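You operate a simulated robot arm through the tools that you are given. There is no shell and no other tool.

Carry out the task below with a simulated robot arm. There is one attempt and no reset: what you move stays moved.

JOB
Take the green net bag and leave it on the belt corner of the grading bench. Put the white roll on the basket row of the sorting table away on the fourth tier from the bottom of the wooden shelf. Take the teal net bag and leave it on the desk top. Take the yellow cloth and put it on the shelf under the bagging table. Put the grey box from the draining board on the top of the check shelf. Open the wide sink door, put the small teal basket on the drain rack away on the cupboard under the sink, then shut the door. Lift the post end wall open. The order is free. Set down upright: green net bag, teal net bag, box.

Only the result counts: the job must be done as asked and must still hold three seconds after the hand-in. Knocking over, shifting, dropping, spilling or breaking anything else fails it. Flat cloth is picked up by pressing the open fingertips on it (5 to 10 N) and closing them slowly along it; thin cloth reads only 2 to 8 mm in the jaws.

ROBOT AND FRAMES
A 6-joint arm with a two-finger gripper on a trunk, on a base that moves. Base frame: it is fixed to the floor where the robot stands at the start and does not move with it; the origin is under the middle of the robot, x ahead of it, y to its left, z up. Units: cm, degrees, N and s.
It reaches about 120.6 cm from its shoulder. Its first joint turns from -166.0 to 166.0 degrees. Places, roughly: belt corner of the grading bench (26x24 cm) [72, 188, 74]; box [200, 800, 100]; cupboard under the sink [230, 820, 10]; desk top (141x25 cm) [444, 672, 72]; fourth tier of the wooden shelf [210, -140, 140]; green net bag (12x9x15 cm) [120, 250, 80]; post end wall [-320, 210, 80]; shelf under the bagging table [340, 340, 30]; small teal basket (17x12x8 cm) [270, 840, 90]; teal net bag (12x9x15 cm) [360, 360, 80]; top of the check shelf [20, 650, 90]; white roll (8x8x5 cm) [230, 350, 80]; wide sink door [210, 790, 40]; yellow cloth (7x9x3 cm) [380, 370, 80]. Payload 2.45 kg.
The tool frame sits at the grasp point between the pads (the TCP): z along the fingers, y along the line on which they close. The tips reach 2 cm beyond it. The gripper opens to 14 cm; its body begins 16.8 cm behind the TCP.
Orientation is that of the tool frame in the base frame, as [roll, pitch, yaw] about the fixed x, y, z axes, in that order (R = Rz(yaw) Ry(pitch) Rx(roll)). With the fingers straight down and closing along the base's y, the tool's x points along the base's -x, its y along +y and its z along -z.

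CONTROLS
- The arm moves only by the tool nudge_tool. Its argument "commands" is a list of rows, each an object (a shift or turn left out is 0, a gripper value left out holds the last) with "travel": the shift along the base's x, y, z in units of 30 mm (1.0 is 30 mm), a list of three; "dr": the turn, a rotation vector about the base's x, y, z in units of 4 degrees (1.0 is 4 degrees), a list of three; "gripper": the gripper command, from -1 (fully open) to 1 (shut), values between in proportion. In form: [{"travel": [x, y, z], "dr": [rx, ry, rz], "gripper": gripper}, ...]. A call has 1 to 20 rows; each row shifts and turns the commanded pose from where the row before left it. A call with a number of a shift or a turn outside -1 to 1 is refused whole. A row lasts 0.2 s, in which the tool goes at most 5 cm and 8.6 degrees; a call with a longer step from one row to the next is refused whole, and so is a gripper value outside its range. A pose out of reach is approached as far as the arm can. The call stops where the force on the tool passes 40 N (or 10 N more than at its start, if that is more) or the arm is blocked; 0.2 s more then pass. The fingers move at their own pace (about 4.5 cm/s each) and stop on an object; they squeeze with about 24 N. The grip force told is the motor's: it shows also when the fingers shut on nothing. Time passes only in rows, and 0.2 s behind the last, so rows that do not move let the fingers close. The reply holds the time, the measured pose of the TCP, the force on the tool along the base axes, the opening and the grip force, in the units named above and with some noise, with the torque about the TCP (base axes, N m) and any sound that the robot's microphone picked up.
- Cameras (640 x 400 px; columns grow to the right, rows downward): "scene" is now at [-9.86, 15.9, 116.2]; the picture's right is [-0.15, -0.99, 0.00], its down [-0.14, 0.02, -0.99] and it looks along [0.98, -0.15, -0.15] (base axes); focal length 284 px, centre (320, 200). "wrist" rides on the gripper at [7.8, 1.1, -20.9] in the tool frame; the picture's right is [-0.14, 0.99, 0.00], its down [-0.92, -0.13, -0.37] and it looks along [-0.37, -0.05, 0.93] (tool axes); focal length 280 px, centre (320, 200). There is no depth. A picture from a camera that has moved, and an enlarged one, comes with that camera's place and axes in the base frame and with its lens.
- capture(camera): a new picture of that camera. The clock stands still meanwhile.
- base_move(legs): drives the robot by 1 to 6 legs, each [ahead, left, turn to the left] in cm, cm and degrees, along the robot's own axes; the way and the turn of a leg run together, so that a leg with both is an arc; at most 150 cm and 180 degrees a leg. The arm and the cameras ride along, it lands a little off, and it stops where it bumps. It gives what a move gives.
- head_to(pan, tilt): turns the head with the scene camera to pan (to the left, within 143 degrees either way) and tilt (down, from -29 to 69), counted from straight ahead of the robot. It gives what a move gives.
- close_up(camera, box): a new picture of the part [left, top, right, bottom] of that camera's present view, enlarged. The clock stands still meanwhile.
- hand_in(): hands the job in; it is judged then, once.

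Nothing tells you exact positions but the pictures and the camera data. Unless the task says otherwise, let go and move clear before handing in.

The tools are called as name(argument=value, ...) on one line, values as JSON. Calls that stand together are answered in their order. nudge_tool: Moves the arm, as the interface text tells. Its arguments: {"type":"object","properties":{"commands":{"type":"array"}},"required":["commands"]} The other tools are called the same way: base_move (legs) drives the base; head_to (pan, tilt) turns the head that bears the scene camera; capture (camera) takes a picture; close_up (camera, box) takes an enlarged picture of a part of a camera's view; hand_in () hands the job in.

At the start:

```text
clock: 0.0
position: [61.03, 20.44, 105.94]
ee_rot: [180.0, 0.0, 180.0]
contact_force: [-1.2, 0.9, 0.9]
torque: [0.03, 0.0, -0.02]
finger_gap: 14.01
gripper_force: 0.1
robot x, y, heading: [-0.0, -0.04, 0.1]
head pan, tilt (commanded): [-8.9, 8.3]
```

scene: 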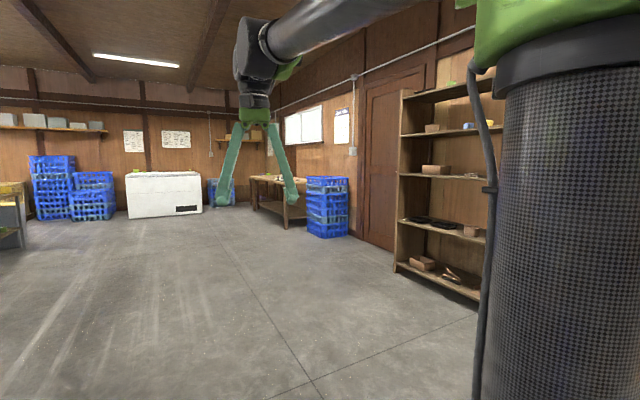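
wrist: 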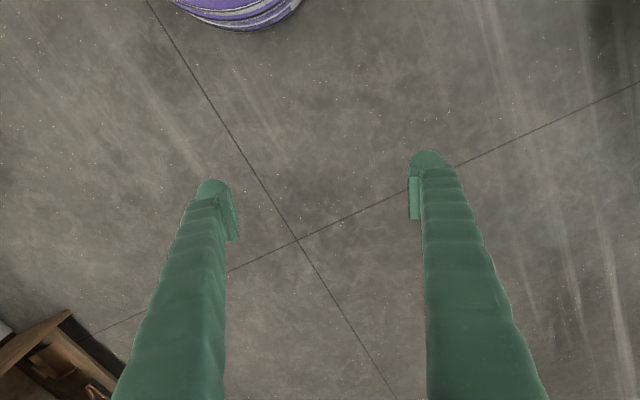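

I see the room with a wooden shelf to the right, a freezer and crates ahead. I'll look around with the head first to find the benches and tables.

head_to(pan=60, tilt=10)

capture(camera="scene")

head_to(pan=120, tilt=10)

capture(camera="scene")

```text
clock: 1.4
position: [61.22, 20.49, 105.83]
ee_rot: [-180.0, -0.1, -180.0]
contact_force: [0.5, 0.0, 1.1]
torque: [0.01, -0.03, -0.03]
finger_gap: 14.0
gripper_force: 0.1
robot x, y, heading: [0.26, 0.07, -0.3]
head pan, tilt (commanded): [60.0, 10.0]
```

```text
taken
camera scene: at [-14.36, 25.38, 115.93], right [0.87, -0.5, 0.0], down [-0.09, -0.15, -0.98], along [0.49, 0.85, -0.17], focal length 284 px, centre (320, 200)
```

scene: 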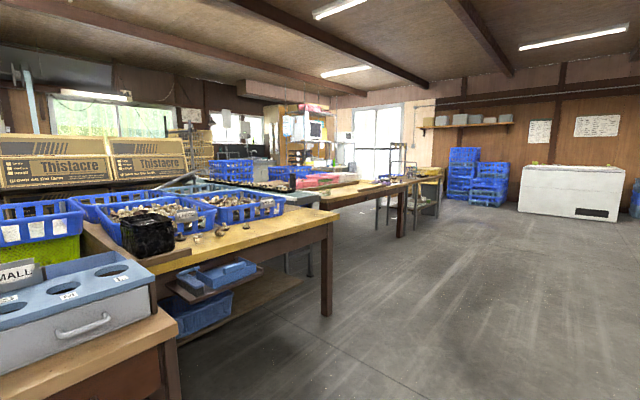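

```text
clock: 2.7
position: [60.97, 20.41, 105.84]
ee_rot: [-180.0, 0.1, -180.0]
contact_force: [-0.4, 0.4, 0.4]
torque: [0.01, 0.02, -0.01]
finger_gap: 14.0
gripper_force: 0.0
robot x, y, heading: [0.11, -0.08, -0.1]
head pan, tilt (commanded): [120.0, 10.0]
```

```text
taken
camera scene: at [-23.66, 25.38, 115.93], right [0.87, 0.5, 0.0], down [0.09, -0.15, -0.98], along [-0.49, 0.85, -0.17], focal length 284 px, centre (320, 200)
```

scene: 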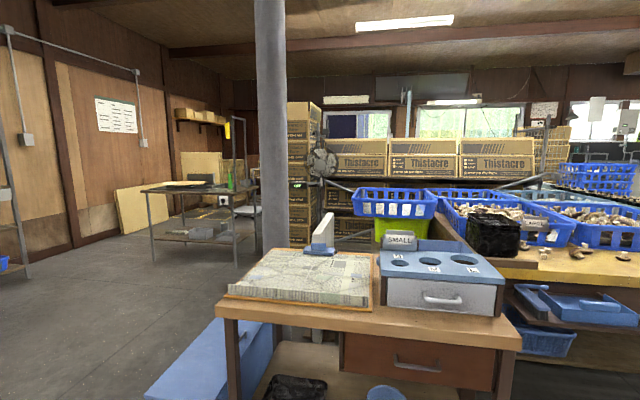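

The first view shows a long bench (sorting/grading) on the left, and behind left another table. I'll look the rest of the way round and enlarge parts.

head_to(pan=143, tilt=10)

capture(camera="scene")

head_to(pan=-60, tilt=15)

capture(camera="scene")

head_to(pan=-120, tilt=15)

capture(camera="scene")

head_to(pan=75, tilt=15)

close_up(camera="scene", box=[0, 100, 320, 300])

close_up(camera="scene", box=[320, 100, 640, 300])

```text
clock: 3.6
position: [61.07, 20.51, 105.79]
ee_rot: [180.0, 0.0, 180.0]
contact_force: [0.6, 0.3, -0.5]
torque: [-0.02, 0.0, 0.02]
finger_gap: 13.99
gripper_force: 0.1
robot x, y, heading: [-0.03, 0.47, 0.1]
head pan, tilt (commanded): [143.0, 10.0]
```

```text
taken
camera scene: at [-26.44, 22.93, 115.93], right [0.6, 0.8, 0.0], down [0.14, -0.1, -0.98], along [-0.79, 0.59, -0.17], focal length 284 px, centre (320, 200)
```

scene: 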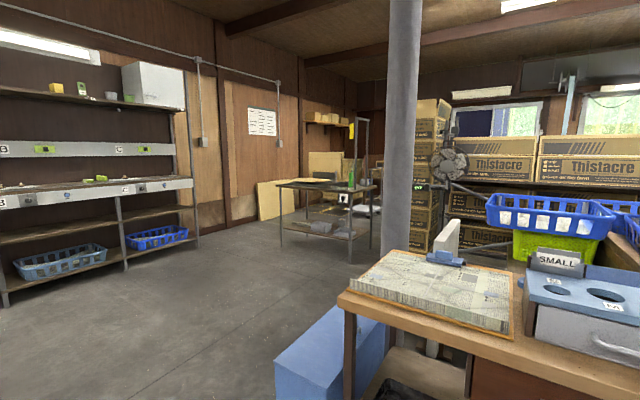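

```text
clock: 6.5
position: [61.08, 20.46, 105.8]
ee_rot: [180.0, -0.1, 180.0]
contact_force: [0.8, -0.3, -1.1]
torque: [-0.05, 0.01, 0.0]
finger_gap: 13.99
gripper_force: 0.1
robot x, y, heading: [-0.38, 0.07, 0.3]
head pan, tilt (commanded): [-60.0, 15.0]
```

```text
taken
camera scene: at [-14.34, 9.24, 115.11], right [-0.87, -0.5, 0.0], down [-0.13, 0.22, -0.97], along [0.48, -0.84, -0.26], focal length 284 px, centre (320, 200)
```

scene: 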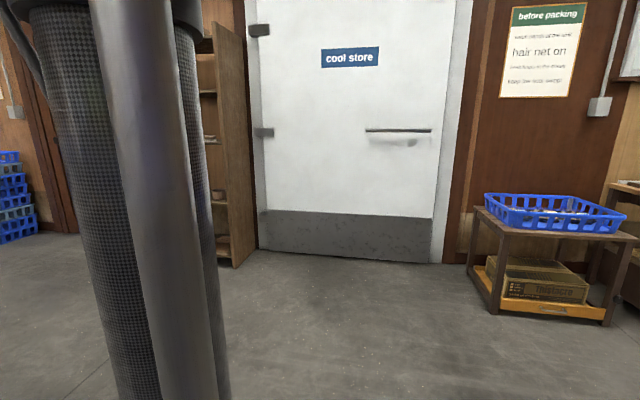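

```text
clock: 7.8
position: [61.09, 20.43, 105.88]
ee_rot: [180.0, 0.0, 179.9]
contact_force: [0.2, 0.3, -0.7]
torque: [0.0, -0.02, 0.02]
finger_gap: 13.98
gripper_force: 0.0
robot x, y, heading: [0.17, 0.14, 0.1]
head pan, tilt (commanded): [-120.0, 15.0]
```

```text
taken
camera scene: at [-23.68, 9.24, 115.12], right [-0.87, 0.5, 0.0], down [0.13, 0.22, -0.97], along [-0.48, -0.84, -0.26], focal length 284 px, centre (320, 200)
```

scene: 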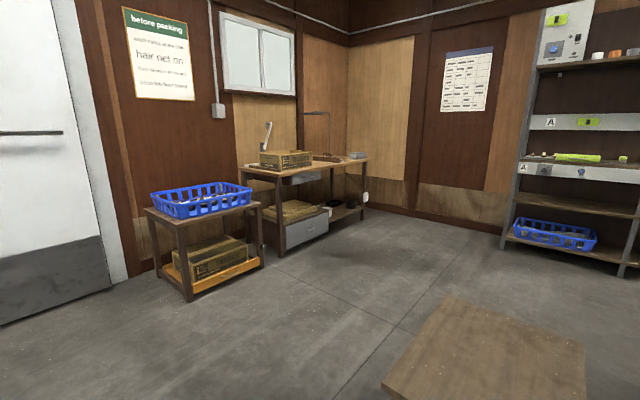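

```text
clock: 10.7
position: [61.12, 20.5, 105.78]
ee_rot: [-179.9, 0.0, -179.9]
contact_force: [0.4, 0.3, 0.0]
torque: [0.02, 0.02, 0.02]
finger_gap: 14.02
gripper_force: 0.0
robot x, y, heading: [-0.41, 0.29, 0.1]
head pan, tilt (commanded): [75.0, 15.0]
```

```text
2.00 times, centred on (160, 200) of scene
camera zoom: at [-16.59, 26.35, 115.11], right [0.97, -0.26, 0.0], down [-0.07, -0.25, -0.97], along [0.25, 0.93, -0.26], focal length 569 px, centre (640, 200)
```

zoom: 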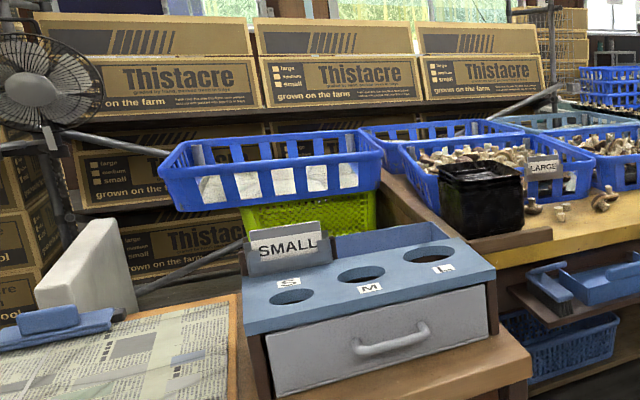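

```text
2.00 times, centred on (480, 200) of scene
camera zoom: at [-16.59, 26.35, 115.11], right [0.97, -0.26, 0.0], down [-0.07, -0.25, -0.97], along [0.25, 0.93, -0.26], focal length 569 px, centre (0, 200)
```

zoom: 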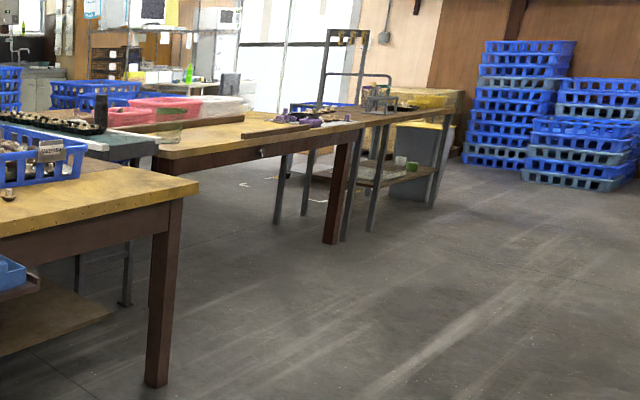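

The room is turned about 21° from my frame: the yellow-topped grading bench ends near (89,184), with another table going off at about 21° beyond it. I'll drive forward along the floor and look at the bench and the tables from there.

base_move(legs=[[100, 50, 0], [0, 0, 21]])

head_to(pan=60, tilt=15)

capture(camera="scene")

head_to(pan=15, tilt=10)

capture(camera="scene")

```text
clock: 17.5
position: [149.52, 90.86, 105.88]
ee_rot: [-180.0, -0.1, -158.5]
contact_force: [0.1, -0.2, -0.3]
torque: [-0.03, 0.01, -0.01]
finger_gap: 14.01
gripper_force: 0.0
robot x, y, heading: [99.83, 49.45, 21.2]
head pan, tilt (commanded): [75.0, 15.0]
```

```text
clock: 18.3
position: [149.35, 90.87, 105.81]
ee_rot: [179.9, 0.0, -158.5]
contact_force: [-0.4, 0.5, 0.1]
torque: [0.01, 0.0, 0.01]
finger_gap: 14.01
gripper_force: 0.1
robot x, y, heading: [100.14, 49.23, 21.6]
head pan, tilt (commanded): [60.0, 15.0]
```

```text
taken
camera scene: at [77.39, 67.89, 115.11], right [0.99, -0.15, 0.0], down [-0.04, -0.26, -0.97], along [0.14, 0.96, -0.26], focal length 284 px, centre (320, 200)
```

scene: 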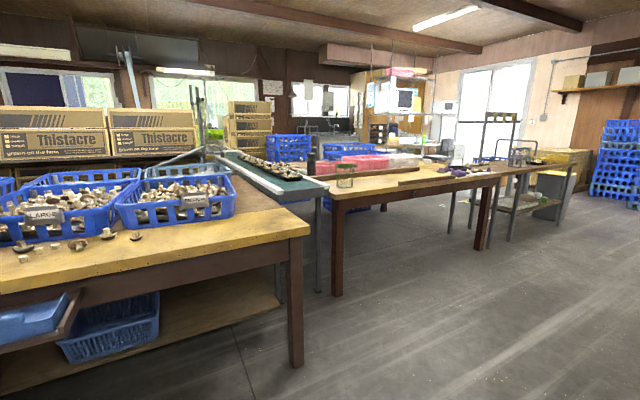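

```text
clock: 19.4
position: [149.46, 90.87, 105.72]
ee_rot: [180.0, 0.0, -158.5]
contact_force: [0.7, 0.1, 0.2]
torque: [0.05, 0.01, -0.03]
finger_gap: 13.98
gripper_force: 0.2
robot x, y, heading: [100.33, 49.36, 21.6]
head pan, tilt (commanded): [15.0, 10.0]
```

```text
taken
camera scene: at [83.48, 64.19, 115.93], right [0.59, -0.8, 0.0], down [-0.14, -0.1, -0.98], along [0.79, 0.59, -0.17], focal length 284 px, centre (320, 200)
```

scene: 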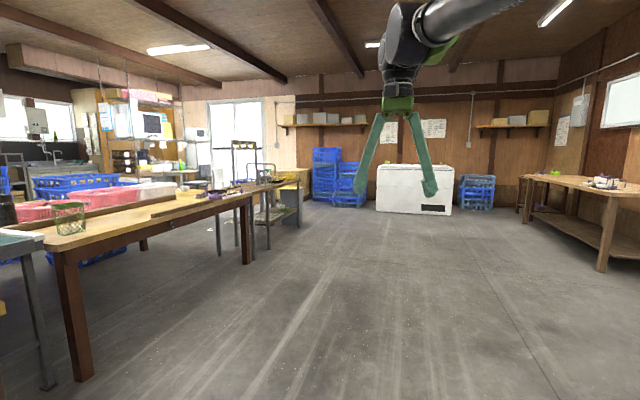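

A small green netted thing stands at the near corner of the second table, which I take to be the green net bag. I'll enlarge the views.

head_to(pan=60, tilt=15)

close_up(camera="scene", box=[280, 120, 440, 220])

close_up(camera="scene", box=[400, 120, 560, 220])

close_up(camera="scene", box=[120, 140, 320, 265])

close_up(camera="scene", box=[220, 80, 460, 180])

```text
clock: 20.5
position: [149.4, 90.96, 105.86]
ee_rot: [179.9, 0.0, -158.4]
contact_force: [-1.0, 0.1, 0.2]
torque: [-0.02, 0.03, -0.02]
finger_gap: 14.0
gripper_force: 0.1
robot x, y, heading: [100.1, 49.64, 21.5]
head pan, tilt (commanded): [60.0, 15.0]
```

```text
4.00 times, centred on (360, 170) of scene
camera zoom: at [77.41, 67.89, 115.11], right [0.99, -0.15, 0.0], down [-0.04, -0.26, -0.97], along [0.14, 0.96, -0.26], focal length 1138 px, centre (160, 320)
```

zoom: 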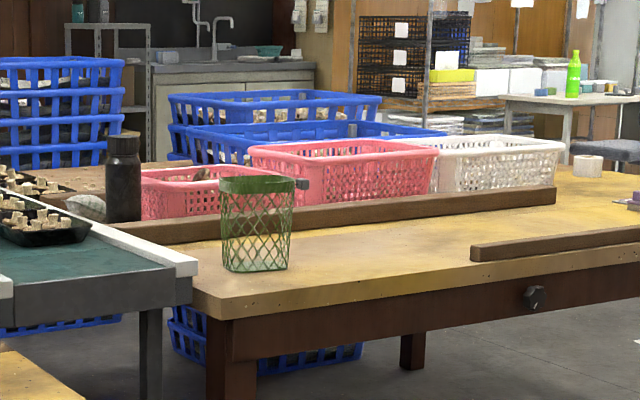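

```text
4.00 times, centred on (480, 170) of scene
camera zoom: at [77.41, 67.89, 115.11], right [0.99, -0.15, 0.0], down [-0.04, -0.26, -0.97], along [0.14, 0.96, -0.26], focal length 1138 px, centre (-320, 320)
```

zoom: 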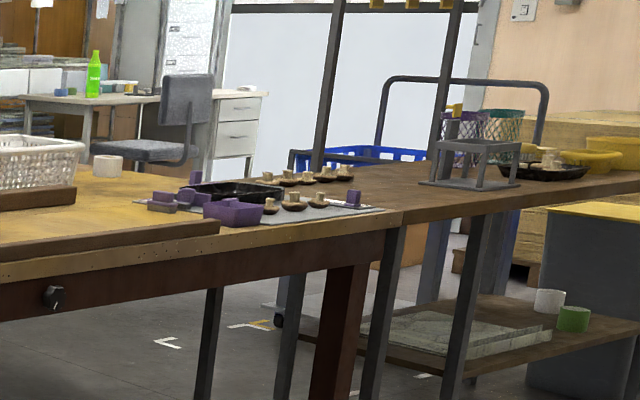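

```text
3.20 times, centred on (220, 202) of scene
camera zoom: at [77.41, 67.89, 115.11], right [0.99, -0.15, 0.0], down [-0.04, -0.26, -0.97], along [0.14, 0.96, -0.26], focal length 910 px, centre (640, 192)
```

zoom: 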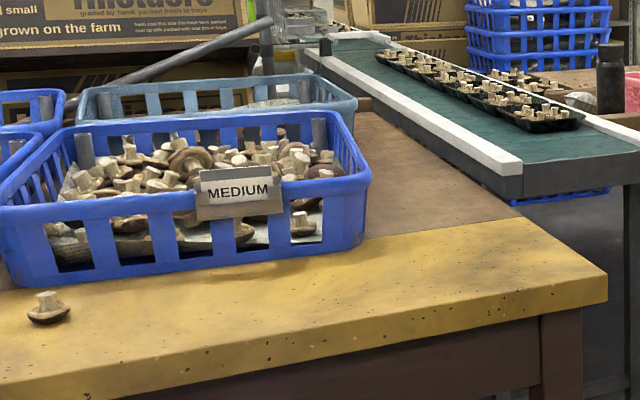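

```text
2.67 times, centred on (340, 130) of scene
camera zoom: at [77.41, 67.89, 115.11], right [0.99, -0.15, 0.0], down [-0.04, -0.26, -0.97], along [0.14, 0.96, -0.26], focal length 758 px, centre (267, 387)
```

zoom: 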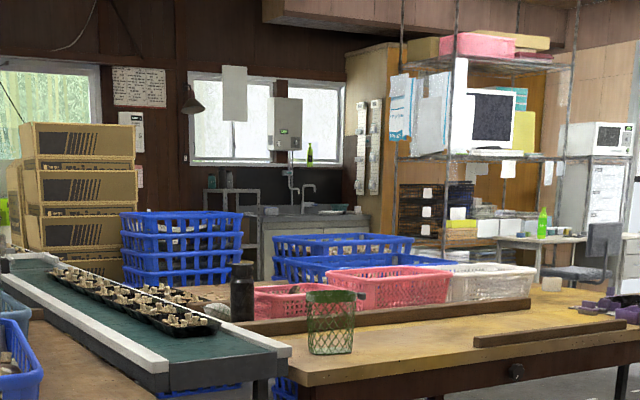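

I see the green net bag (an open mesh holder) on the near corner of the sorting table around (120,252), the white roll beyond on the same table, and the teal one further on the bagging table. The belt corner is the clear corner of the grading bench right of the MEDIUM basket. I'll turn to face the tables and go closer to the green bag.

base_move(legs=[[0, 0, 89.5], [0, -80, 0], [85, 0, 0]])

head_to(pan=-5, tilt=25)

capture(camera="scene")

capture(camera="wrist")

```text
clock: 32.6
position: [105.61, 206.45, 105.92]
ee_rot: [-180.0, 0.0, -70.0]
contact_force: [1.5, -0.1, -1.3]
torque: [-0.02, -0.01, -0.02]
finger_gap: 14.0
gripper_force: 0.0
robot x, y, heading: [145.62, 156.12, 110.1]
head pan, tilt (commanded): [60.0, 15.0]
```

```text
clock: 34.0
position: [105.58, 206.41, 105.87]
ee_rot: [179.9, 0.0, -69.8]
contact_force: [-0.5, 0.2, 0.3]
torque: [-0.02, -0.04, 0.01]
finger_gap: 13.99
gripper_force: 0.1
robot x, y, heading: [145.65, 155.98, 110.2]
head pan, tilt (commanded): [-5.0, 25.0]
```

```text
taken
camera scene: at [133.37, 140.91, 113.49], right [0.97, 0.26, 0.0], down [0.11, -0.41, -0.91], along [-0.24, 0.88, -0.42], focal length 284 px, centre (320, 200)
```

scene: 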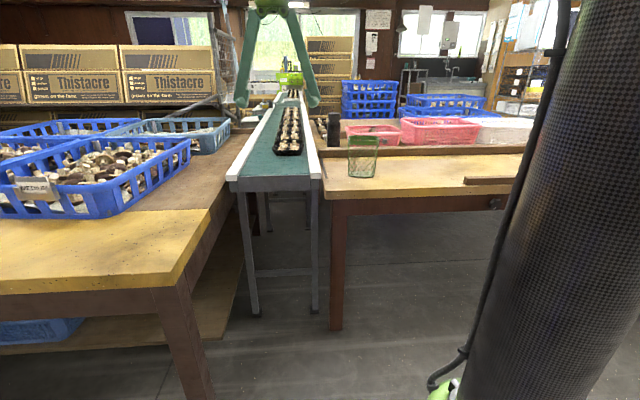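

```text
taken
camera wrist: at [107.28, 198.78, 126.79], right [-0.98, -0.21, 0.0], down [-0.2, 0.91, 0.37], along [-0.08, 0.36, -0.93], focal length 280 px, centre (320, 200)
```

wrist: 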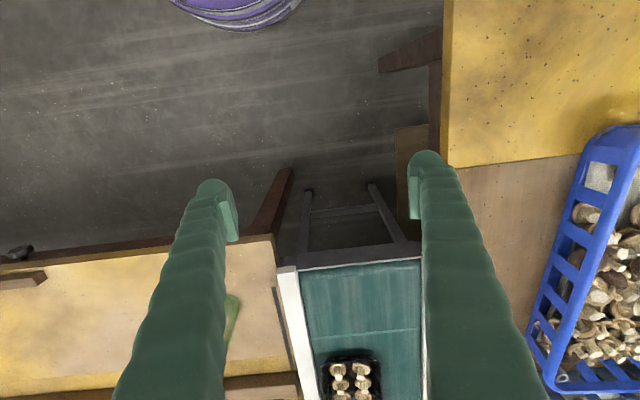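

I see the green bag at the corner of the sorting table, the belt, and the free corner of the grading bench. I'll enlarge the bag and the target corner for measurement.

close_up(camera="scene", box=[310, 120, 422, 190])

close_up(camera="scene", box=[100, 120, 260, 300])

```text
5.71 times, centred on (366, 155) of scene
camera zoom: at [133.37, 140.91, 113.49], right [0.97, 0.26, 0.0], down [0.11, -0.41, -0.91], along [-0.24, 0.88, -0.42], focal length 1625 px, centre (57, 457)
```

zoom: 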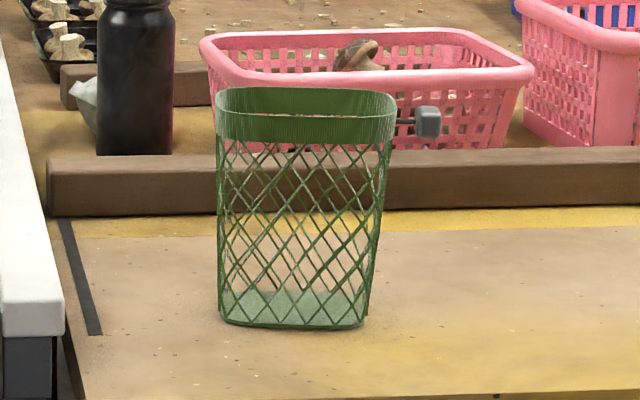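

```text
2.22 times, centred on (180, 210) of scene
camera zoom: at [133.37, 140.91, 113.49], right [0.97, 0.26, 0.0], down [0.11, -0.41, -0.91], along [-0.24, 0.88, -0.42], focal length 632 px, centre (631, 178)
```

zoom: 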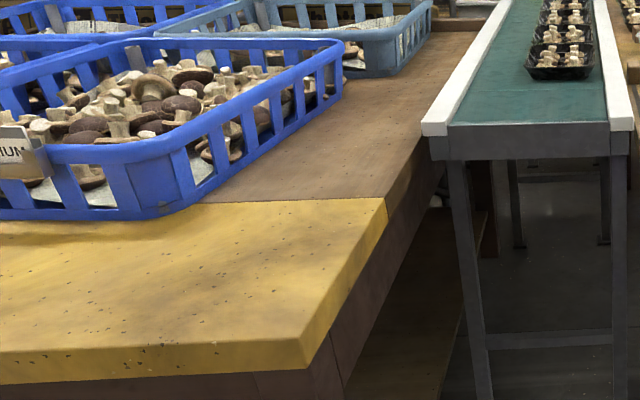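

The green bag stands at about (120.6,252.7), table top z≈74, rim z≈89, with its 12 cm side roughly along the table. I'll move above it while turning the tool 90° so that the fingers close across its 9 cm side.

nudge_tool(commands=[{"travel": [0.3, 0.9, 0.3], "dr": [0, 0, 1], "gripper": -1}, {"travel": [0.3, 0.9, 0.3], "dr": [0, 0, 1]}, {"travel": [0.3, 0.9, 0.3], "dr": [0, 0, 1]}, {"travel": [0.3, 0.9, 0.3], "dr": [0, 0, 1]}, {"travel": [0.3, 0.9, 0.3], "dr": [0, 0, 1]}, {"travel": [0.3, 0.9, 0.3], "dr": [0, 0, 1]}, {"travel": [0.3, 0.9, 0], "dr": [0, 0, 1]}, {"travel": [0.3, 0.9, 0], "dr": [0, 0, 1]}, {"travel": [0.3, 0.9, 0], "dr": [0, 0, 1]}, {"travel": [0.3, 0.9, 0], "dr": [0, 0, 1]}, {"travel": [0.3, 0.9, 0], "dr": [0, 0, 1]}, {"travel": [0.3, 0.9, 0], "dr": [0, 0, 1]}, {"travel": [0.3, 0.9, 0], "dr": [0, 0, 1]}, {"travel": [0.3, 0.9, 0], "dr": [0, 0, 1]}, {"travel": [0.3, 0.9, 0], "dr": [0, 0, 1]}, {"travel": [0.3, 0.9, 0], "dr": [0, 0, 1]}, {"travel": [0.2, 0.9, 0], "dr": [0, 0, 1]}])

capture(camera="wrist")

capture(camera="scene")

```text
clock: 37.6
position: [120.78, 251.14, 109.99]
ee_rot: [180.0, 0.0, -1.9]
contact_force: [0.5, 0.1, 0.2]
torque: [-0.03, -0.06, -0.01]
finger_gap: 13.99
gripper_force: 0.1
out of reach, approached as far as the arm can: row 17
robot x, y, heading: [145.92, 156.15, 110.0]
head pan, tilt (commanded): [-5.0, 25.0]
```

```text
taken
camera wrist: at [128.65, 249.93, 131.01], right [-0.17, -0.99, 0.0], down [-0.92, 0.16, 0.37], along [-0.36, 0.06, -0.93], focal length 280 px, centre (320, 200)
```

wrist: 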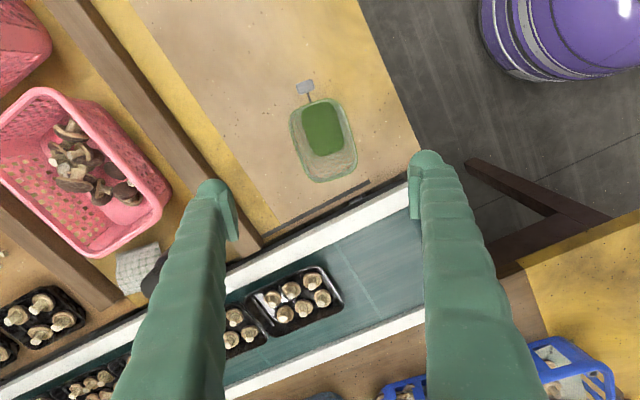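

```text
taken
camera scene: at [133.38, 140.91, 113.49], right [0.97, 0.26, 0.0], down [0.11, -0.41, -0.91], along [-0.24, 0.88, -0.42], focal length 284 px, centre (320, 200)
```

scene: 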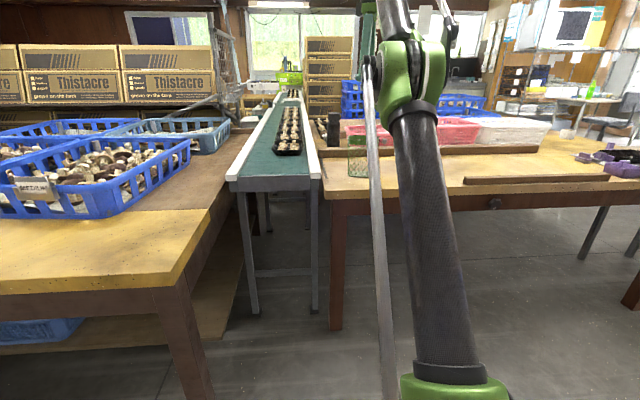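

The bag's rim is at about (122,250.6), long axis turned ~7° from base x, with a small grey tag on its right end. The arm is at its reach limit, so I need to drive closer; first I check how wide the base is.

head_to(pan=0, tilt=69)

capture(camera="scene")

head_to(pan=90, tilt=69)

capture(camera="scene")

```text
clock: 38.7
position: [120.81, 251.2, 110.09]
ee_rot: [-180.0, 0.0, -2.0]
contact_force: [-0.1, 0.7, -0.3]
torque: [-0.01, 0.01, -0.01]
finger_gap: 13.98
gripper_force: 0.2
robot x, y, heading: [145.85, 156.1, 110.3]
head pan, tilt (commanded): [0.0, 68.8]
```

```text
taken
camera scene: at [133.86, 137.29, 107.55], right [0.94, 0.34, 0.0], down [0.32, -0.88, -0.36], along [-0.12, 0.34, -0.93], focal length 284 px, centre (320, 200)
```

scene: 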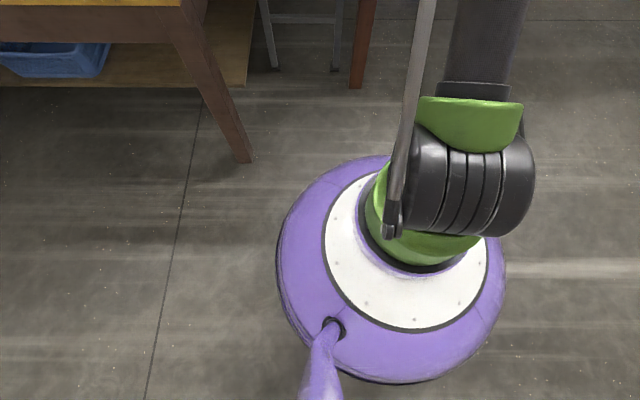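

```text
clock: 40.4
position: [120.93, 251.09, 109.99]
ee_rot: [-180.0, 0.0, -2.0]
contact_force: [0.2, 0.4, -0.3]
torque: [0.01, -0.01, 0.02]
finger_gap: 13.99
gripper_force: 0.1
robot x, y, heading: [145.8, 156.4, 110.1]
head pan, tilt (commanded): [90.0, 68.8]
```

```text
taken
camera scene: at [130.52, 130.12, 107.55], right [-0.34, 0.94, 0.0], down [0.88, 0.32, -0.36], along [-0.34, -0.12, -0.93], focal length 284 px, centre (320, 200)
```

scene: 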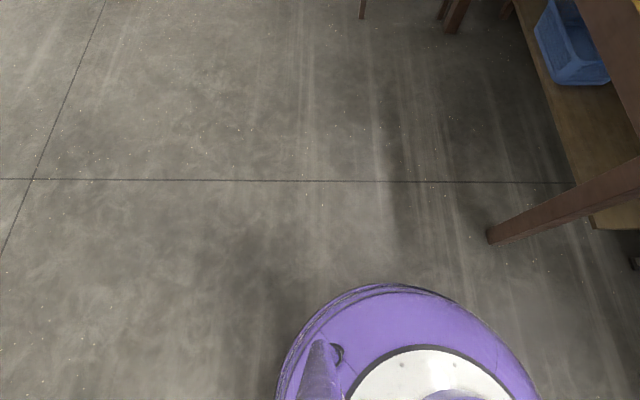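

The base is a dome of about 38 cm radius, and the nearest bench leg stands at (83,183). Driving ahead 25 cm leaves enough room, so I do that and look with the wrist camera.

base_move(legs=[[25, 0, 0]])

head_to(pan=10, tilt=30)

capture(camera="scene")

```text
clock: 42.2
position: [112.05, 274.2, 109.96]
ee_rot: [-180.0, 0.1, -1.8]
contact_force: [0.1, 0.2, -0.3]
torque: [-0.04, -0.02, 0.0]
finger_gap: 13.97
gripper_force: 0.1
robot x, y, heading: [137.54, 179.0, 110.3]
head pan, tilt (commanded): [90.0, 68.8]
```

```text
clock: 43.7
position: [112.06, 274.21, 110.08]
ee_rot: [-180.0, 0.0, -1.8]
contact_force: [0.0, 1.1, 1.1]
torque: [-0.01, 0.03, 0.0]
finger_gap: 13.99
gripper_force: 0.1
robot x, y, heading: [136.92, 178.76, 110.3]
head pan, tilt (commanded): [10.0, 30.0]
```

```text
taken
camera scene: at [122.81, 162.94, 112.69], right [0.86, 0.5, 0.0], down [0.25, -0.43, -0.87], along [-0.44, 0.75, -0.5], focal length 284 px, centre (320, 200)
```

scene: 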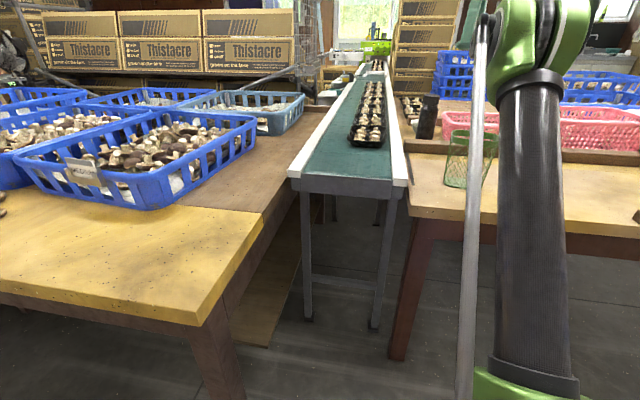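

Now I'm closer. I'll bring the tool back over the bag at (122.2,250.6) and turn it to the bag's yaw of about 7°.

nudge_tool(commands=[{"travel": [0.42, -0.98, 0], "dr": [0, 0, 0.5]}, {"travel": [0.42, -0.98, 0], "dr": [0, 0, 0.5]}, {"travel": [0.42, -0.98, 0], "dr": [0, 0, 0.5]}, {"travel": [0.42, -0.98, 0], "dr": [0, 0, 0.5]}, {"travel": [0.42, -0.98, 0], "dr": [0, 0, 0.2]}, {"travel": [0.42, -0.98, 0]}, {"travel": [0.42, -0.98, 0]}, {"travel": [0.42, -0.98, 0]}])

capture(camera="wrist")

close_up(camera="wrist", box=[240, 60, 400, 200])

```text
clock: 45.5
position: [121.99, 250.78, 109.76]
ee_rot: [-180.0, 0.0, 7.0]
contact_force: [0.7, -0.4, 0.0]
torque: [-0.07, -0.01, 0.01]
finger_gap: 13.98
gripper_force: 0.2
robot x, y, heading: [137.31, 179.12, 110.2]
head pan, tilt (commanded): [10.0, 30.0]
```

```text
taken
camera wrist: at [130.06, 250.74, 130.85], right [-0.02, -1.0, 0.0], down [-0.93, 0.01, 0.37], along [-0.37, 0.01, -0.93], focal length 280 px, centre (320, 200)
```

wrist: 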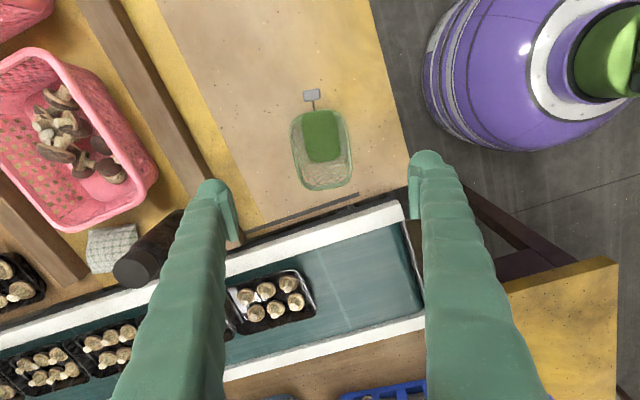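

```text
2.86 times, centred on (320, 130) of wrist
camera zoom: at [130.06, 250.74, 130.85], right [-0.02, -1.0, 0.0], down [-0.93, 0.01, 0.37], along [-0.37, 0.01, -0.93], focal length 801 px, centre (320, 400)
```

zoom: 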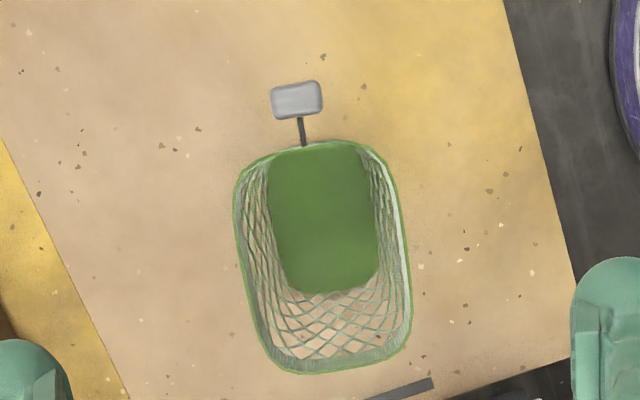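

The bag's rim centre reads (121.3,250.9) and the tool is aligned with it. I'll lower straight down to grip the rim band.

nudge_tool(commands=[{"travel": [-0.2, 0.03, -1]}, {"travel": [0, 0, -1]}, {"travel": [0, 0, -1]}, {"travel": [0, 0, -1]}, {"travel": [0, 0, -1]}, {"travel": [0, 0, -1]}, {"travel": [0, 0, -0.9]}, {"travel": [0, 0, -0.9]}])

capture(camera="wrist")

close_up(camera="scene", box=[380, 100, 540, 220])

```text
clock: 47.3
position: [121.39, 250.81, 86.7]
ee_rot: [180.0, 0.0, 6.9]
contact_force: [-0.3, 0.1, -0.2]
torque: [0.04, -0.02, 0.04]
finger_gap: 14.01
gripper_force: 0.0
robot x, y, heading: [137.04, 179.44, 110.1]
head pan, tilt (commanded): [10.0, 30.0]
```

```text
taken
camera wrist: at [129.37, 250.76, 107.72], right [-0.02, -1.0, 0.0], down [-0.93, 0.01, 0.37], along [-0.37, 0.01, -0.93], focal length 280 px, centre (320, 200)
```

wrist: 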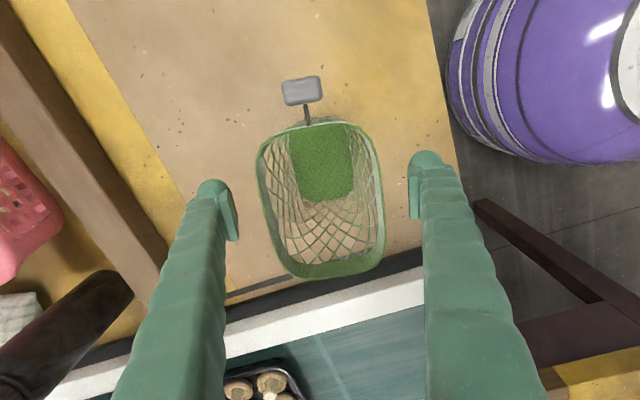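

```text
3.33 times, centred on (460, 160) of scene
camera zoom: at [122.82, 162.92, 112.69], right [0.86, 0.5, 0.0], down [0.25, -0.43, -0.87], along [-0.44, 0.75, -0.5], focal length 948 px, centre (-147, 333)
```

zoom: 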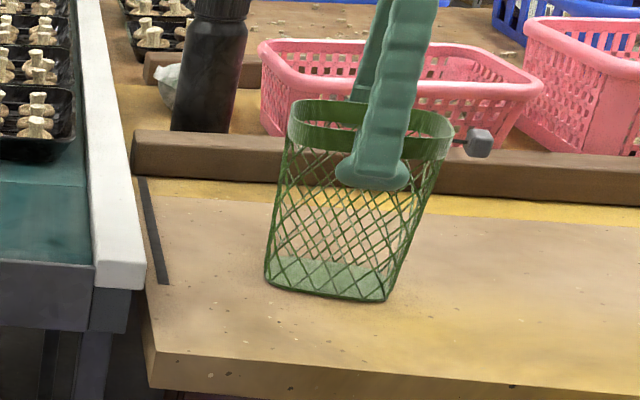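

The fingers straddle the bag's rim, front and back, centred well. I close them now.

nudge_tool(commands=[{"travel": [0, 0, -0.2], "gripper": -0.3}, {"gripper": 0}, {"gripper": 0.3}, {"gripper": 1}, {"gripper": 1}, {"gripper": 1}, {"gripper": 1}])

capture(camera="wrist")

```text
clock: 48.9
position: [121.43, 250.86, 86.04]
ee_rot: [-180.0, 0.1, 6.9]
contact_force: [0.2, -0.3, 0.4]
torque: [0.0, -0.02, -0.03]
finger_gap: 9.64
gripper_force: 24.4
robot x, y, heading: [137.28, 179.15, 110.2]
head pan, tilt (commanded): [10.0, 30.0]
```

```text
taken
camera wrist: at [129.38, 250.79, 107.02], right [-0.02, -1.0, 0.0], down [-0.93, 0.01, 0.37], along [-0.37, 0.01, -0.93], focal length 280 px, centre (320, 200)
```

wrist: 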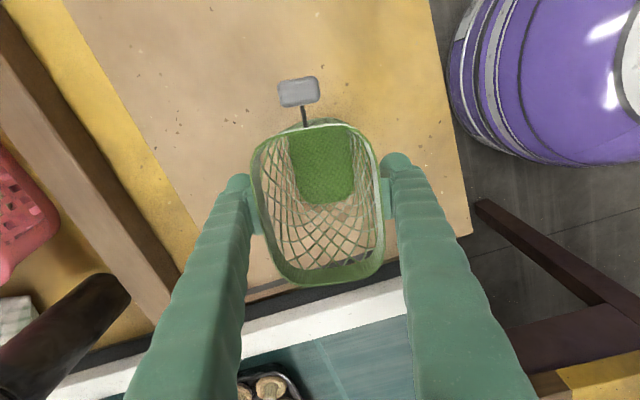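

The bag is held (9.6 cm). I'll lift it 24 cm and carry it over the belt toward the free corner of the grading bench at (73,188).

nudge_tool(commands=[{"travel": [0, 0, 0.5], "gripper": 1}, {"travel": [0, 0, 1]}, {"travel": [0, 0, 1]}, {"travel": [0, 0, 1]}, {"travel": [0, 0, 1]}, {"travel": [0, 0, 1]}, {"travel": [0, 0, 1]}, {"travel": [0, 0, 1]}, {"travel": [0, 0, 0.5]}, {"travel": [-0.77, -1, 0]}, {"travel": [-0.77, -1, 0]}, {"travel": [-0.77, -1, 0]}, {"travel": [-0.77, -1, 0]}, {"travel": [-0.77, -1, 0]}, {"travel": [-0.77, -1, 0]}, {"travel": [-0.77, -1, 0]}, {"travel": [-0.77, -1, 0]}, {"travel": [-0.77, -1, 0]}])

nudge_tool(commands=[{"travel": [-0.77, -1, 0], "gripper": 1}, {"travel": [-0.77, -1, 0]}, {"travel": [-0.77, -1, 0]}, {"travel": [-0.77, -1, 0]}, {"travel": [-0.77, -1, 0]}, {"travel": [-0.77, -1, 0]}, {"travel": [-0.77, -1, 0]}, {"travel": [-0.77, -1, 0]}, {"travel": [-0.77, -1, 0]}, {"travel": [-0.77, -1, 0]}, {"travel": [-0.77, -1, 0]}, {"travel": [-0.77, -1, 0]}])

capture(camera="wrist")

head_to(pan=35, tilt=30)

capture(camera="scene")

```text
clock: 52.7
position: [101.01, 223.7, 110.08]
ee_rot: [179.9, 0.0, 7.0]
contact_force: [-0.4, 0.4, 0.5]
torque: [0.01, 0.0, -0.02]
finger_gap: 9.58
gripper_force: 24.0
robot x, y, heading: [137.32, 179.42, 109.9]
head pan, tilt (commanded): [10.0, 30.0]
```

```text
clock: 55.3
position: [73.06, 187.45, 110.03]
ee_rot: [-180.0, 0.0, 6.9]
contact_force: [0.9, 0.8, -0.9]
torque: [-0.02, 0.03, 0.02]
finger_gap: 9.5
gripper_force: 23.9
robot x, y, heading: [137.65, 179.0, 110.3]
head pan, tilt (commanded): [10.0, 30.0]
```

```text
taken
camera wrist: at [80.94, 187.46, 130.87], right [-0.02, -1.0, 0.0], down [-0.93, 0.02, 0.37], along [-0.37, 0.01, -0.93], focal length 280 px, centre (320, 200)
```

wrist: 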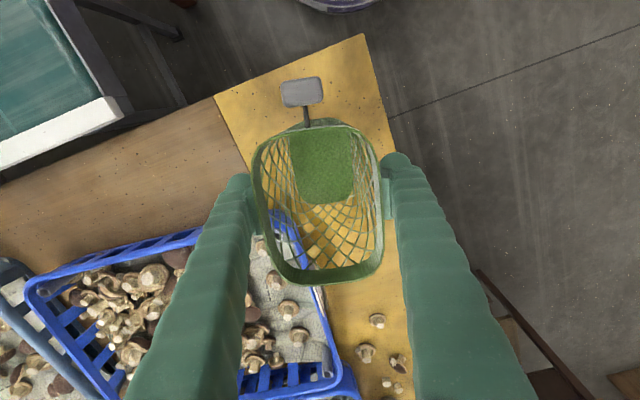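

```text
clock: 56.2
position: [73.01, 187.5, 109.98]
ee_rot: [-180.0, 0.0, 7.0]
contact_force: [0.2, 0.0, -1.2]
torque: [-0.01, 0.02, -0.04]
finger_gap: 9.55
gripper_force: 23.9
robot x, y, heading: [137.38, 178.93, 110.2]
head pan, tilt (commanded): [35.0, 30.0]
```

```text
taken
camera scene: at [119.93, 160.26, 112.69], right [0.57, 0.82, 0.0], down [0.41, -0.29, -0.87], along [-0.71, 0.49, -0.5], focal length 284 px, centre (320, 200)
```

scene: 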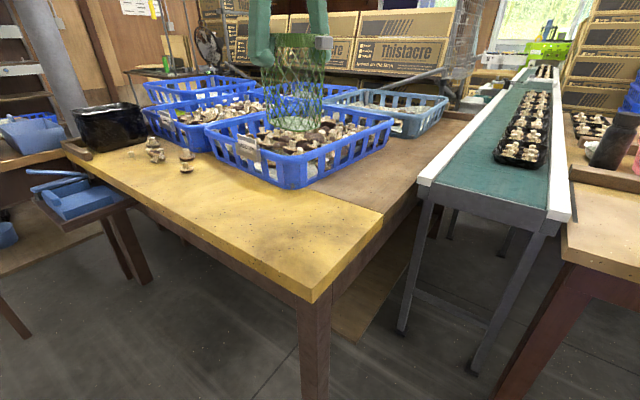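

The bag is over the free yellow corner with the tag clear of the edge and 5 cm from the blue basket. I lower it gently to contact.

nudge_tool(commands=[{"travel": [0.1, 0, -1], "gripper": 1}, {"travel": [0, 0, -1]}, {"travel": [0, 0, -1]}, {"travel": [0, 0, -1]}, {"travel": [0, 0, -1]}, {"travel": [0, 0, -1]}, {"travel": [0, 0, -1]}, {"travel": [0, 0, -0.5]}])

close_up(camera="scene", box=[200, 80, 400, 220])

```text
clock: 58.0
position: [73.28, 187.77, 87.64]
ee_rot: [179.9, 0.0, 7.0]
contact_force: [0.6, 0.5, -1.1]
torque: [-0.01, 0.01, -0.02]
finger_gap: 9.52
gripper_force: 24.0
robot x, y, heading: [136.95, 179.05, 110.3]
head pan, tilt (commanded): [35.0, 30.0]
```

```text
2.86 times, centred on (300, 150) of scene
camera zoom: at [119.93, 160.25, 112.69], right [0.57, 0.82, 0.0], down [0.41, -0.29, -0.87], along [-0.71, 0.49, -0.5], focal length 813 px, centre (377, 343)
```

zoom: 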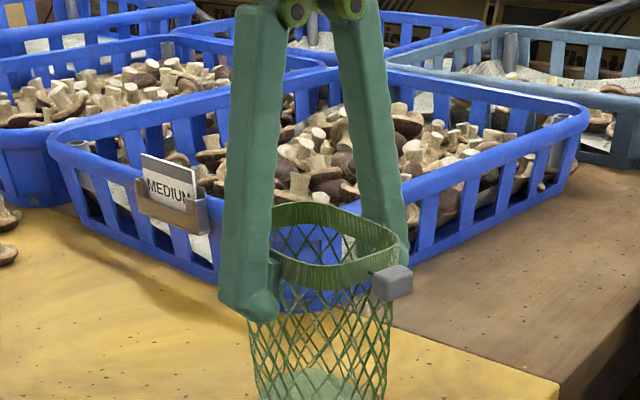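

nudge_tool(commands=[{"travel": [0, 0, -0.15], "gripper": 1}, {"travel": [0, 0, -0.1]}, {"travel": [0, 0, -0.1]}, {"travel": [0, 0, -0.1]}, {"travel": [0, 0, 0]}])

close_up(camera="scene", box=[200, 80, 400, 280])

```text
clock: 59.2
position: [73.28, 187.79, 86.18]
ee_rot: [-180.0, -0.1, 7.0]
contact_force: [0.3, -0.3, 0.6]
torque: [0.0, 0.03, -0.03]
finger_gap: 9.51
gripper_force: 23.9
robot x, y, heading: [137.24, 179.28, 110.3]
head pan, tilt (commanded): [35.0, 30.0]
```

```text
2.00 times, centred on (300, 180) of scene
camera zoom: at [119.93, 160.25, 112.69], right [0.57, 0.82, 0.0], down [0.41, -0.29, -0.87], along [-0.71, 0.49, -0.5], focal length 569 px, centre (360, 240)
```

zoom: 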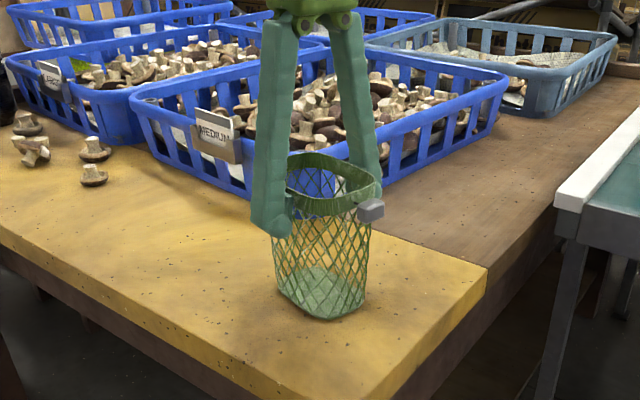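

No contact force yet; I continue lowering by small steps.

nudge_tool(commands=[{"travel": [0, 0, -0.07], "gripper": 1}, {"travel": [0, 0, -0.07]}, {"travel": [0, 0, 0]}])

nudge_tool(commands=[{"travel": [0, 0, -0.07], "gripper": 1}, {"travel": [0, 0, -0.07]}, {"travel": [0, 0, 0]}])

```text
clock: 60.0
position: [73.39, 187.75, 85.95]
ee_rot: [180.0, 0.0, 7.0]
contact_force: [-2.4, -7.3, 26.5]
torque: [0.03, -0.08, 0.12]
finger_gap: 9.52
gripper_force: 24.6
robot x, y, heading: [137.19, 179.41, 110.4]
head pan, tilt (commanded): [35.0, 30.0]
```

```text
clock: 60.8
position: [73.44, 187.77, 85.37]
ee_rot: [-180.0, 0.0, 7.0]
contact_force: [0.0, -8.3, 24.5]
torque: [0.07, -0.07, 0.11]
finger_gap: 9.47
gripper_force: 23.9
robot x, y, heading: [137.07, 179.38, 110.1]
head pan, tilt (commanded): [35.0, 30.0]
```

Contact is made (25 N up). I release, then rise straight up.

nudge_tool(commands=[{"travel": [0, 0, 0.1], "gripper": 0.3}, {"gripper": 0}, {"gripper": -0.5}, {"gripper": -1}, {"gripper": -1}, {"gripper": -1}])

capture(camera="wrist")

close_up(camera="scene", box=[200, 80, 400, 280])

```text
clock: 62.2
position: [73.31, 187.71, 85.84]
ee_rot: [180.0, 0.0, 7.1]
contact_force: [0.2, 0.2, 1.2]
torque: [-0.01, 0.01, -0.02]
finger_gap: 13.97
gripper_force: 0.1
robot x, y, heading: [137.33, 178.85, 110.4]
head pan, tilt (commanded): [35.0, 30.0]
```

```text
taken
camera wrist: at [81.27, 187.74, 106.65], right [-0.02, -1.0, 0.0], down [-0.93, 0.01, 0.37], along [-0.37, 0.01, -0.93], focal length 280 px, centre (320, 200)
```

wrist: 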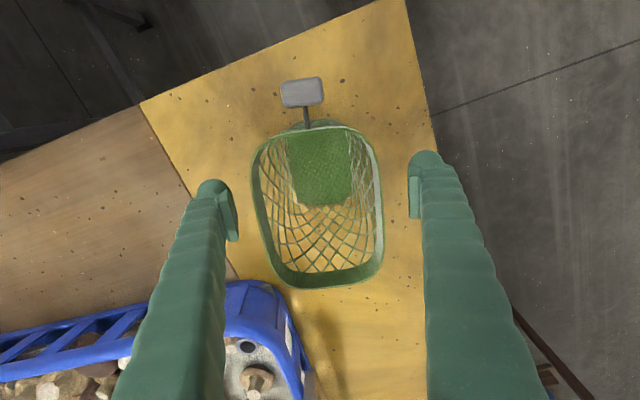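

```text
2.00 times, centred on (300, 180) of scene
camera zoom: at [119.93, 160.25, 112.69], right [0.57, 0.82, 0.0], down [0.41, -0.29, -0.87], along [-0.71, 0.49, -0.5], focal length 569 px, centre (360, 240)
```

zoom: 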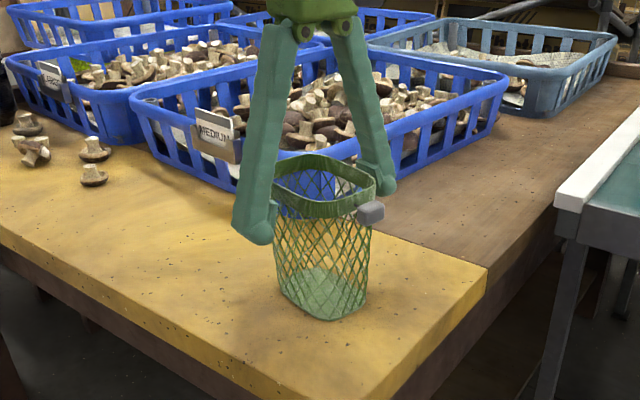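

The green bag stands upright in the belt corner. I rise clear, then drive along the front of the sorting table toward the white roll.

nudge_tool(commands=[{"travel": [0, 0, 1], "gripper": -1}, {"travel": [0, 0, 1]}, {"travel": [0, 0, 1]}, {"travel": [0, 0, 1]}, {"travel": [0, 0, 1]}, {"travel": [0, 0, 1]}, {"travel": [0, 0, 1]}, {"travel": [0, 0, 1]}, {"travel": [0, 0, 1]}, {"travel": [0.5, 0.3, 0], "dr": [0, 0, -1]}, {"travel": [0.5, 0.3, 0], "dr": [0, 0, -1]}, {"travel": [0.5, 0.3, 0], "dr": [0, 0, -1]}, {"travel": [0.5, 0.3, 0], "dr": [0, 0, -1]}, {"travel": [0.5, 0.3, 0], "dr": [0, 0, -1]}, {"travel": [0.5, 0.3, 0], "dr": [0, 0, -1]}, {"travel": [0.5, 0.3, 0], "dr": [0, 0, -1]}, {"travel": [0.5, 0.3, 0], "dr": [0, 0, -1]}, {"travel": [0.5, 0.3, 0], "dr": [0, 0, -1]}, {"travel": [0.5, 0.3, 0], "dr": [0, 0, -1]}])

capture(camera="wrist")

base_move(legs=[[-12, 0, 0], [0, -145, 0]])

head_to(pan=0, tilt=20)

capture(camera="scene")

```text
clock: 66.2
position: [88.45, 196.7, 112.68]
ee_rot: [180.0, 0.1, -33.1]
contact_force: [-0.5, -1.1, -0.6]
torque: [0.0, -0.02, 0.0]
finger_gap: 14.0
gripper_force: 0.0
robot x, y, heading: [137.17, 179.3, 110.2]
head pan, tilt (commanded): [35.0, 30.0]
```

```text
taken
camera wrist: at [94.39, 191.74, 133.68], right [-0.66, -0.76, 0.0], down [-0.7, 0.61, 0.37], along [-0.28, 0.24, -0.93], focal length 280 px, centre (320, 200)
```

wrist: 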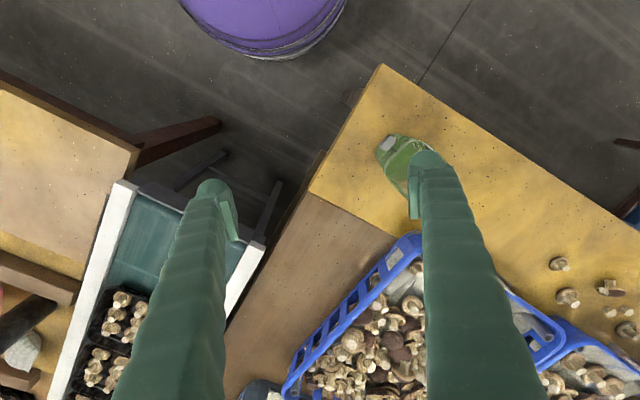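

```text
clock: 74.1
position: [224.5, 235.16, 112.75]
ee_rot: [179.9, 0.0, -31.8]
contact_force: [-0.7, 0.7, -0.3]
torque: [0.01, -0.02, 0.02]
finger_gap: 13.99
gripper_force: 0.0
robot x, y, heading: [273.76, 218.97, 111.6]
head pan, tilt (commanded): [35.0, 30.0]
```

```text
clock: 75.1
position: [224.4, 235.24, 112.68]
ee_rot: [-180.0, 0.0, -31.8]
contact_force: [0.0, 0.0, -0.4]
torque: [0.02, 0.04, 0.01]
finger_gap: 14.02
gripper_force: 0.1
robot x, y, heading: [273.58, 218.71, 111.5]
head pan, tilt (commanded): [0.0, 20.0]
```

```text
taken
camera scene: at [260.95, 203.06, 114.3], right [0.93, 0.37, 0.0], down [0.13, -0.32, -0.94], along [-0.35, 0.87, -0.34], focal length 284 px, centre (320, 200)
```

scene: 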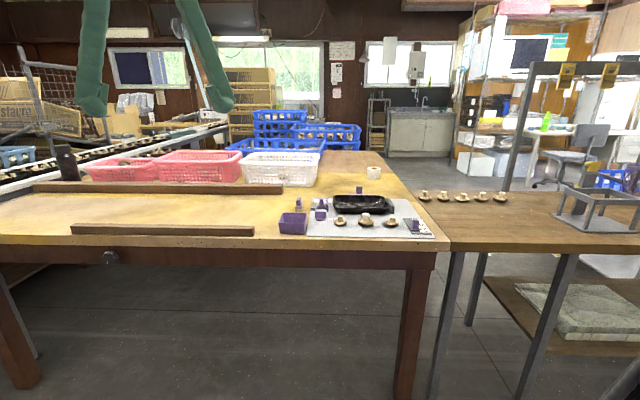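

I see the white roll at about (233,349), near the back right of the sorting table — too far to reach from the front. I'll look right for the bagging table and the way round behind.

head_to(pan=-45, tilt=15)

capture(camera="scene")

head_to(pan=-90, tilt=15)

capture(camera="scene")

```text
clock: 76.2
position: [224.52, 235.15, 112.64]
ee_rot: [179.9, 0.1, -31.6]
contact_force: [-0.3, -0.1, 0.6]
torque: [0.01, 0.0, 0.0]
finger_gap: 13.98
gripper_force: 0.0
robot x, y, heading: [273.69, 218.81, 111.6]
head pan, tilt (commanded): [-45.0, 15.0]
```

```text
taken
camera scene: at [268.09, 202.97, 115.11], right [0.92, -0.4, 0.0], down [-0.1, -0.24, -0.97], along [0.38, 0.89, -0.26], focal length 284 px, centre (320, 200)
```

scene: 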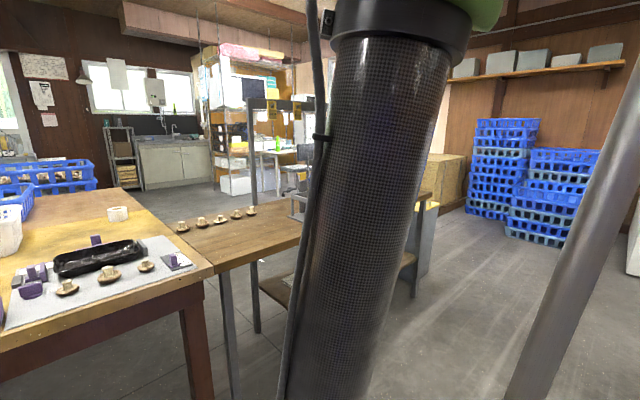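

```text
clock: 77.3
position: [224.41, 235.06, 112.73]
ee_rot: [180.0, -0.1, -31.7]
contact_force: [-0.6, 0.2, 0.2]
torque: [0.04, 0.04, 0.01]
finger_gap: 14.02
gripper_force: 0.0
robot x, y, heading: [273.85, 218.39, 111.2]
head pan, tilt (commanded): [-90.0, 15.0]
```

```text
taken
camera scene: at [273.06, 197.84, 115.11], right [0.37, -0.93, 0.0], down [-0.24, -0.1, -0.97], along [0.9, 0.36, -0.26], focal length 284 px, centre (320, 200)
```

scene: 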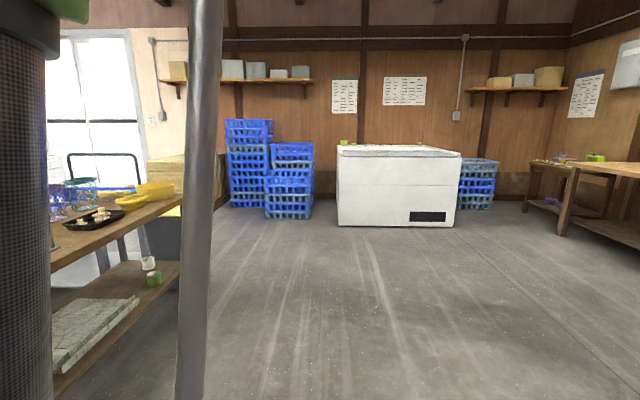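

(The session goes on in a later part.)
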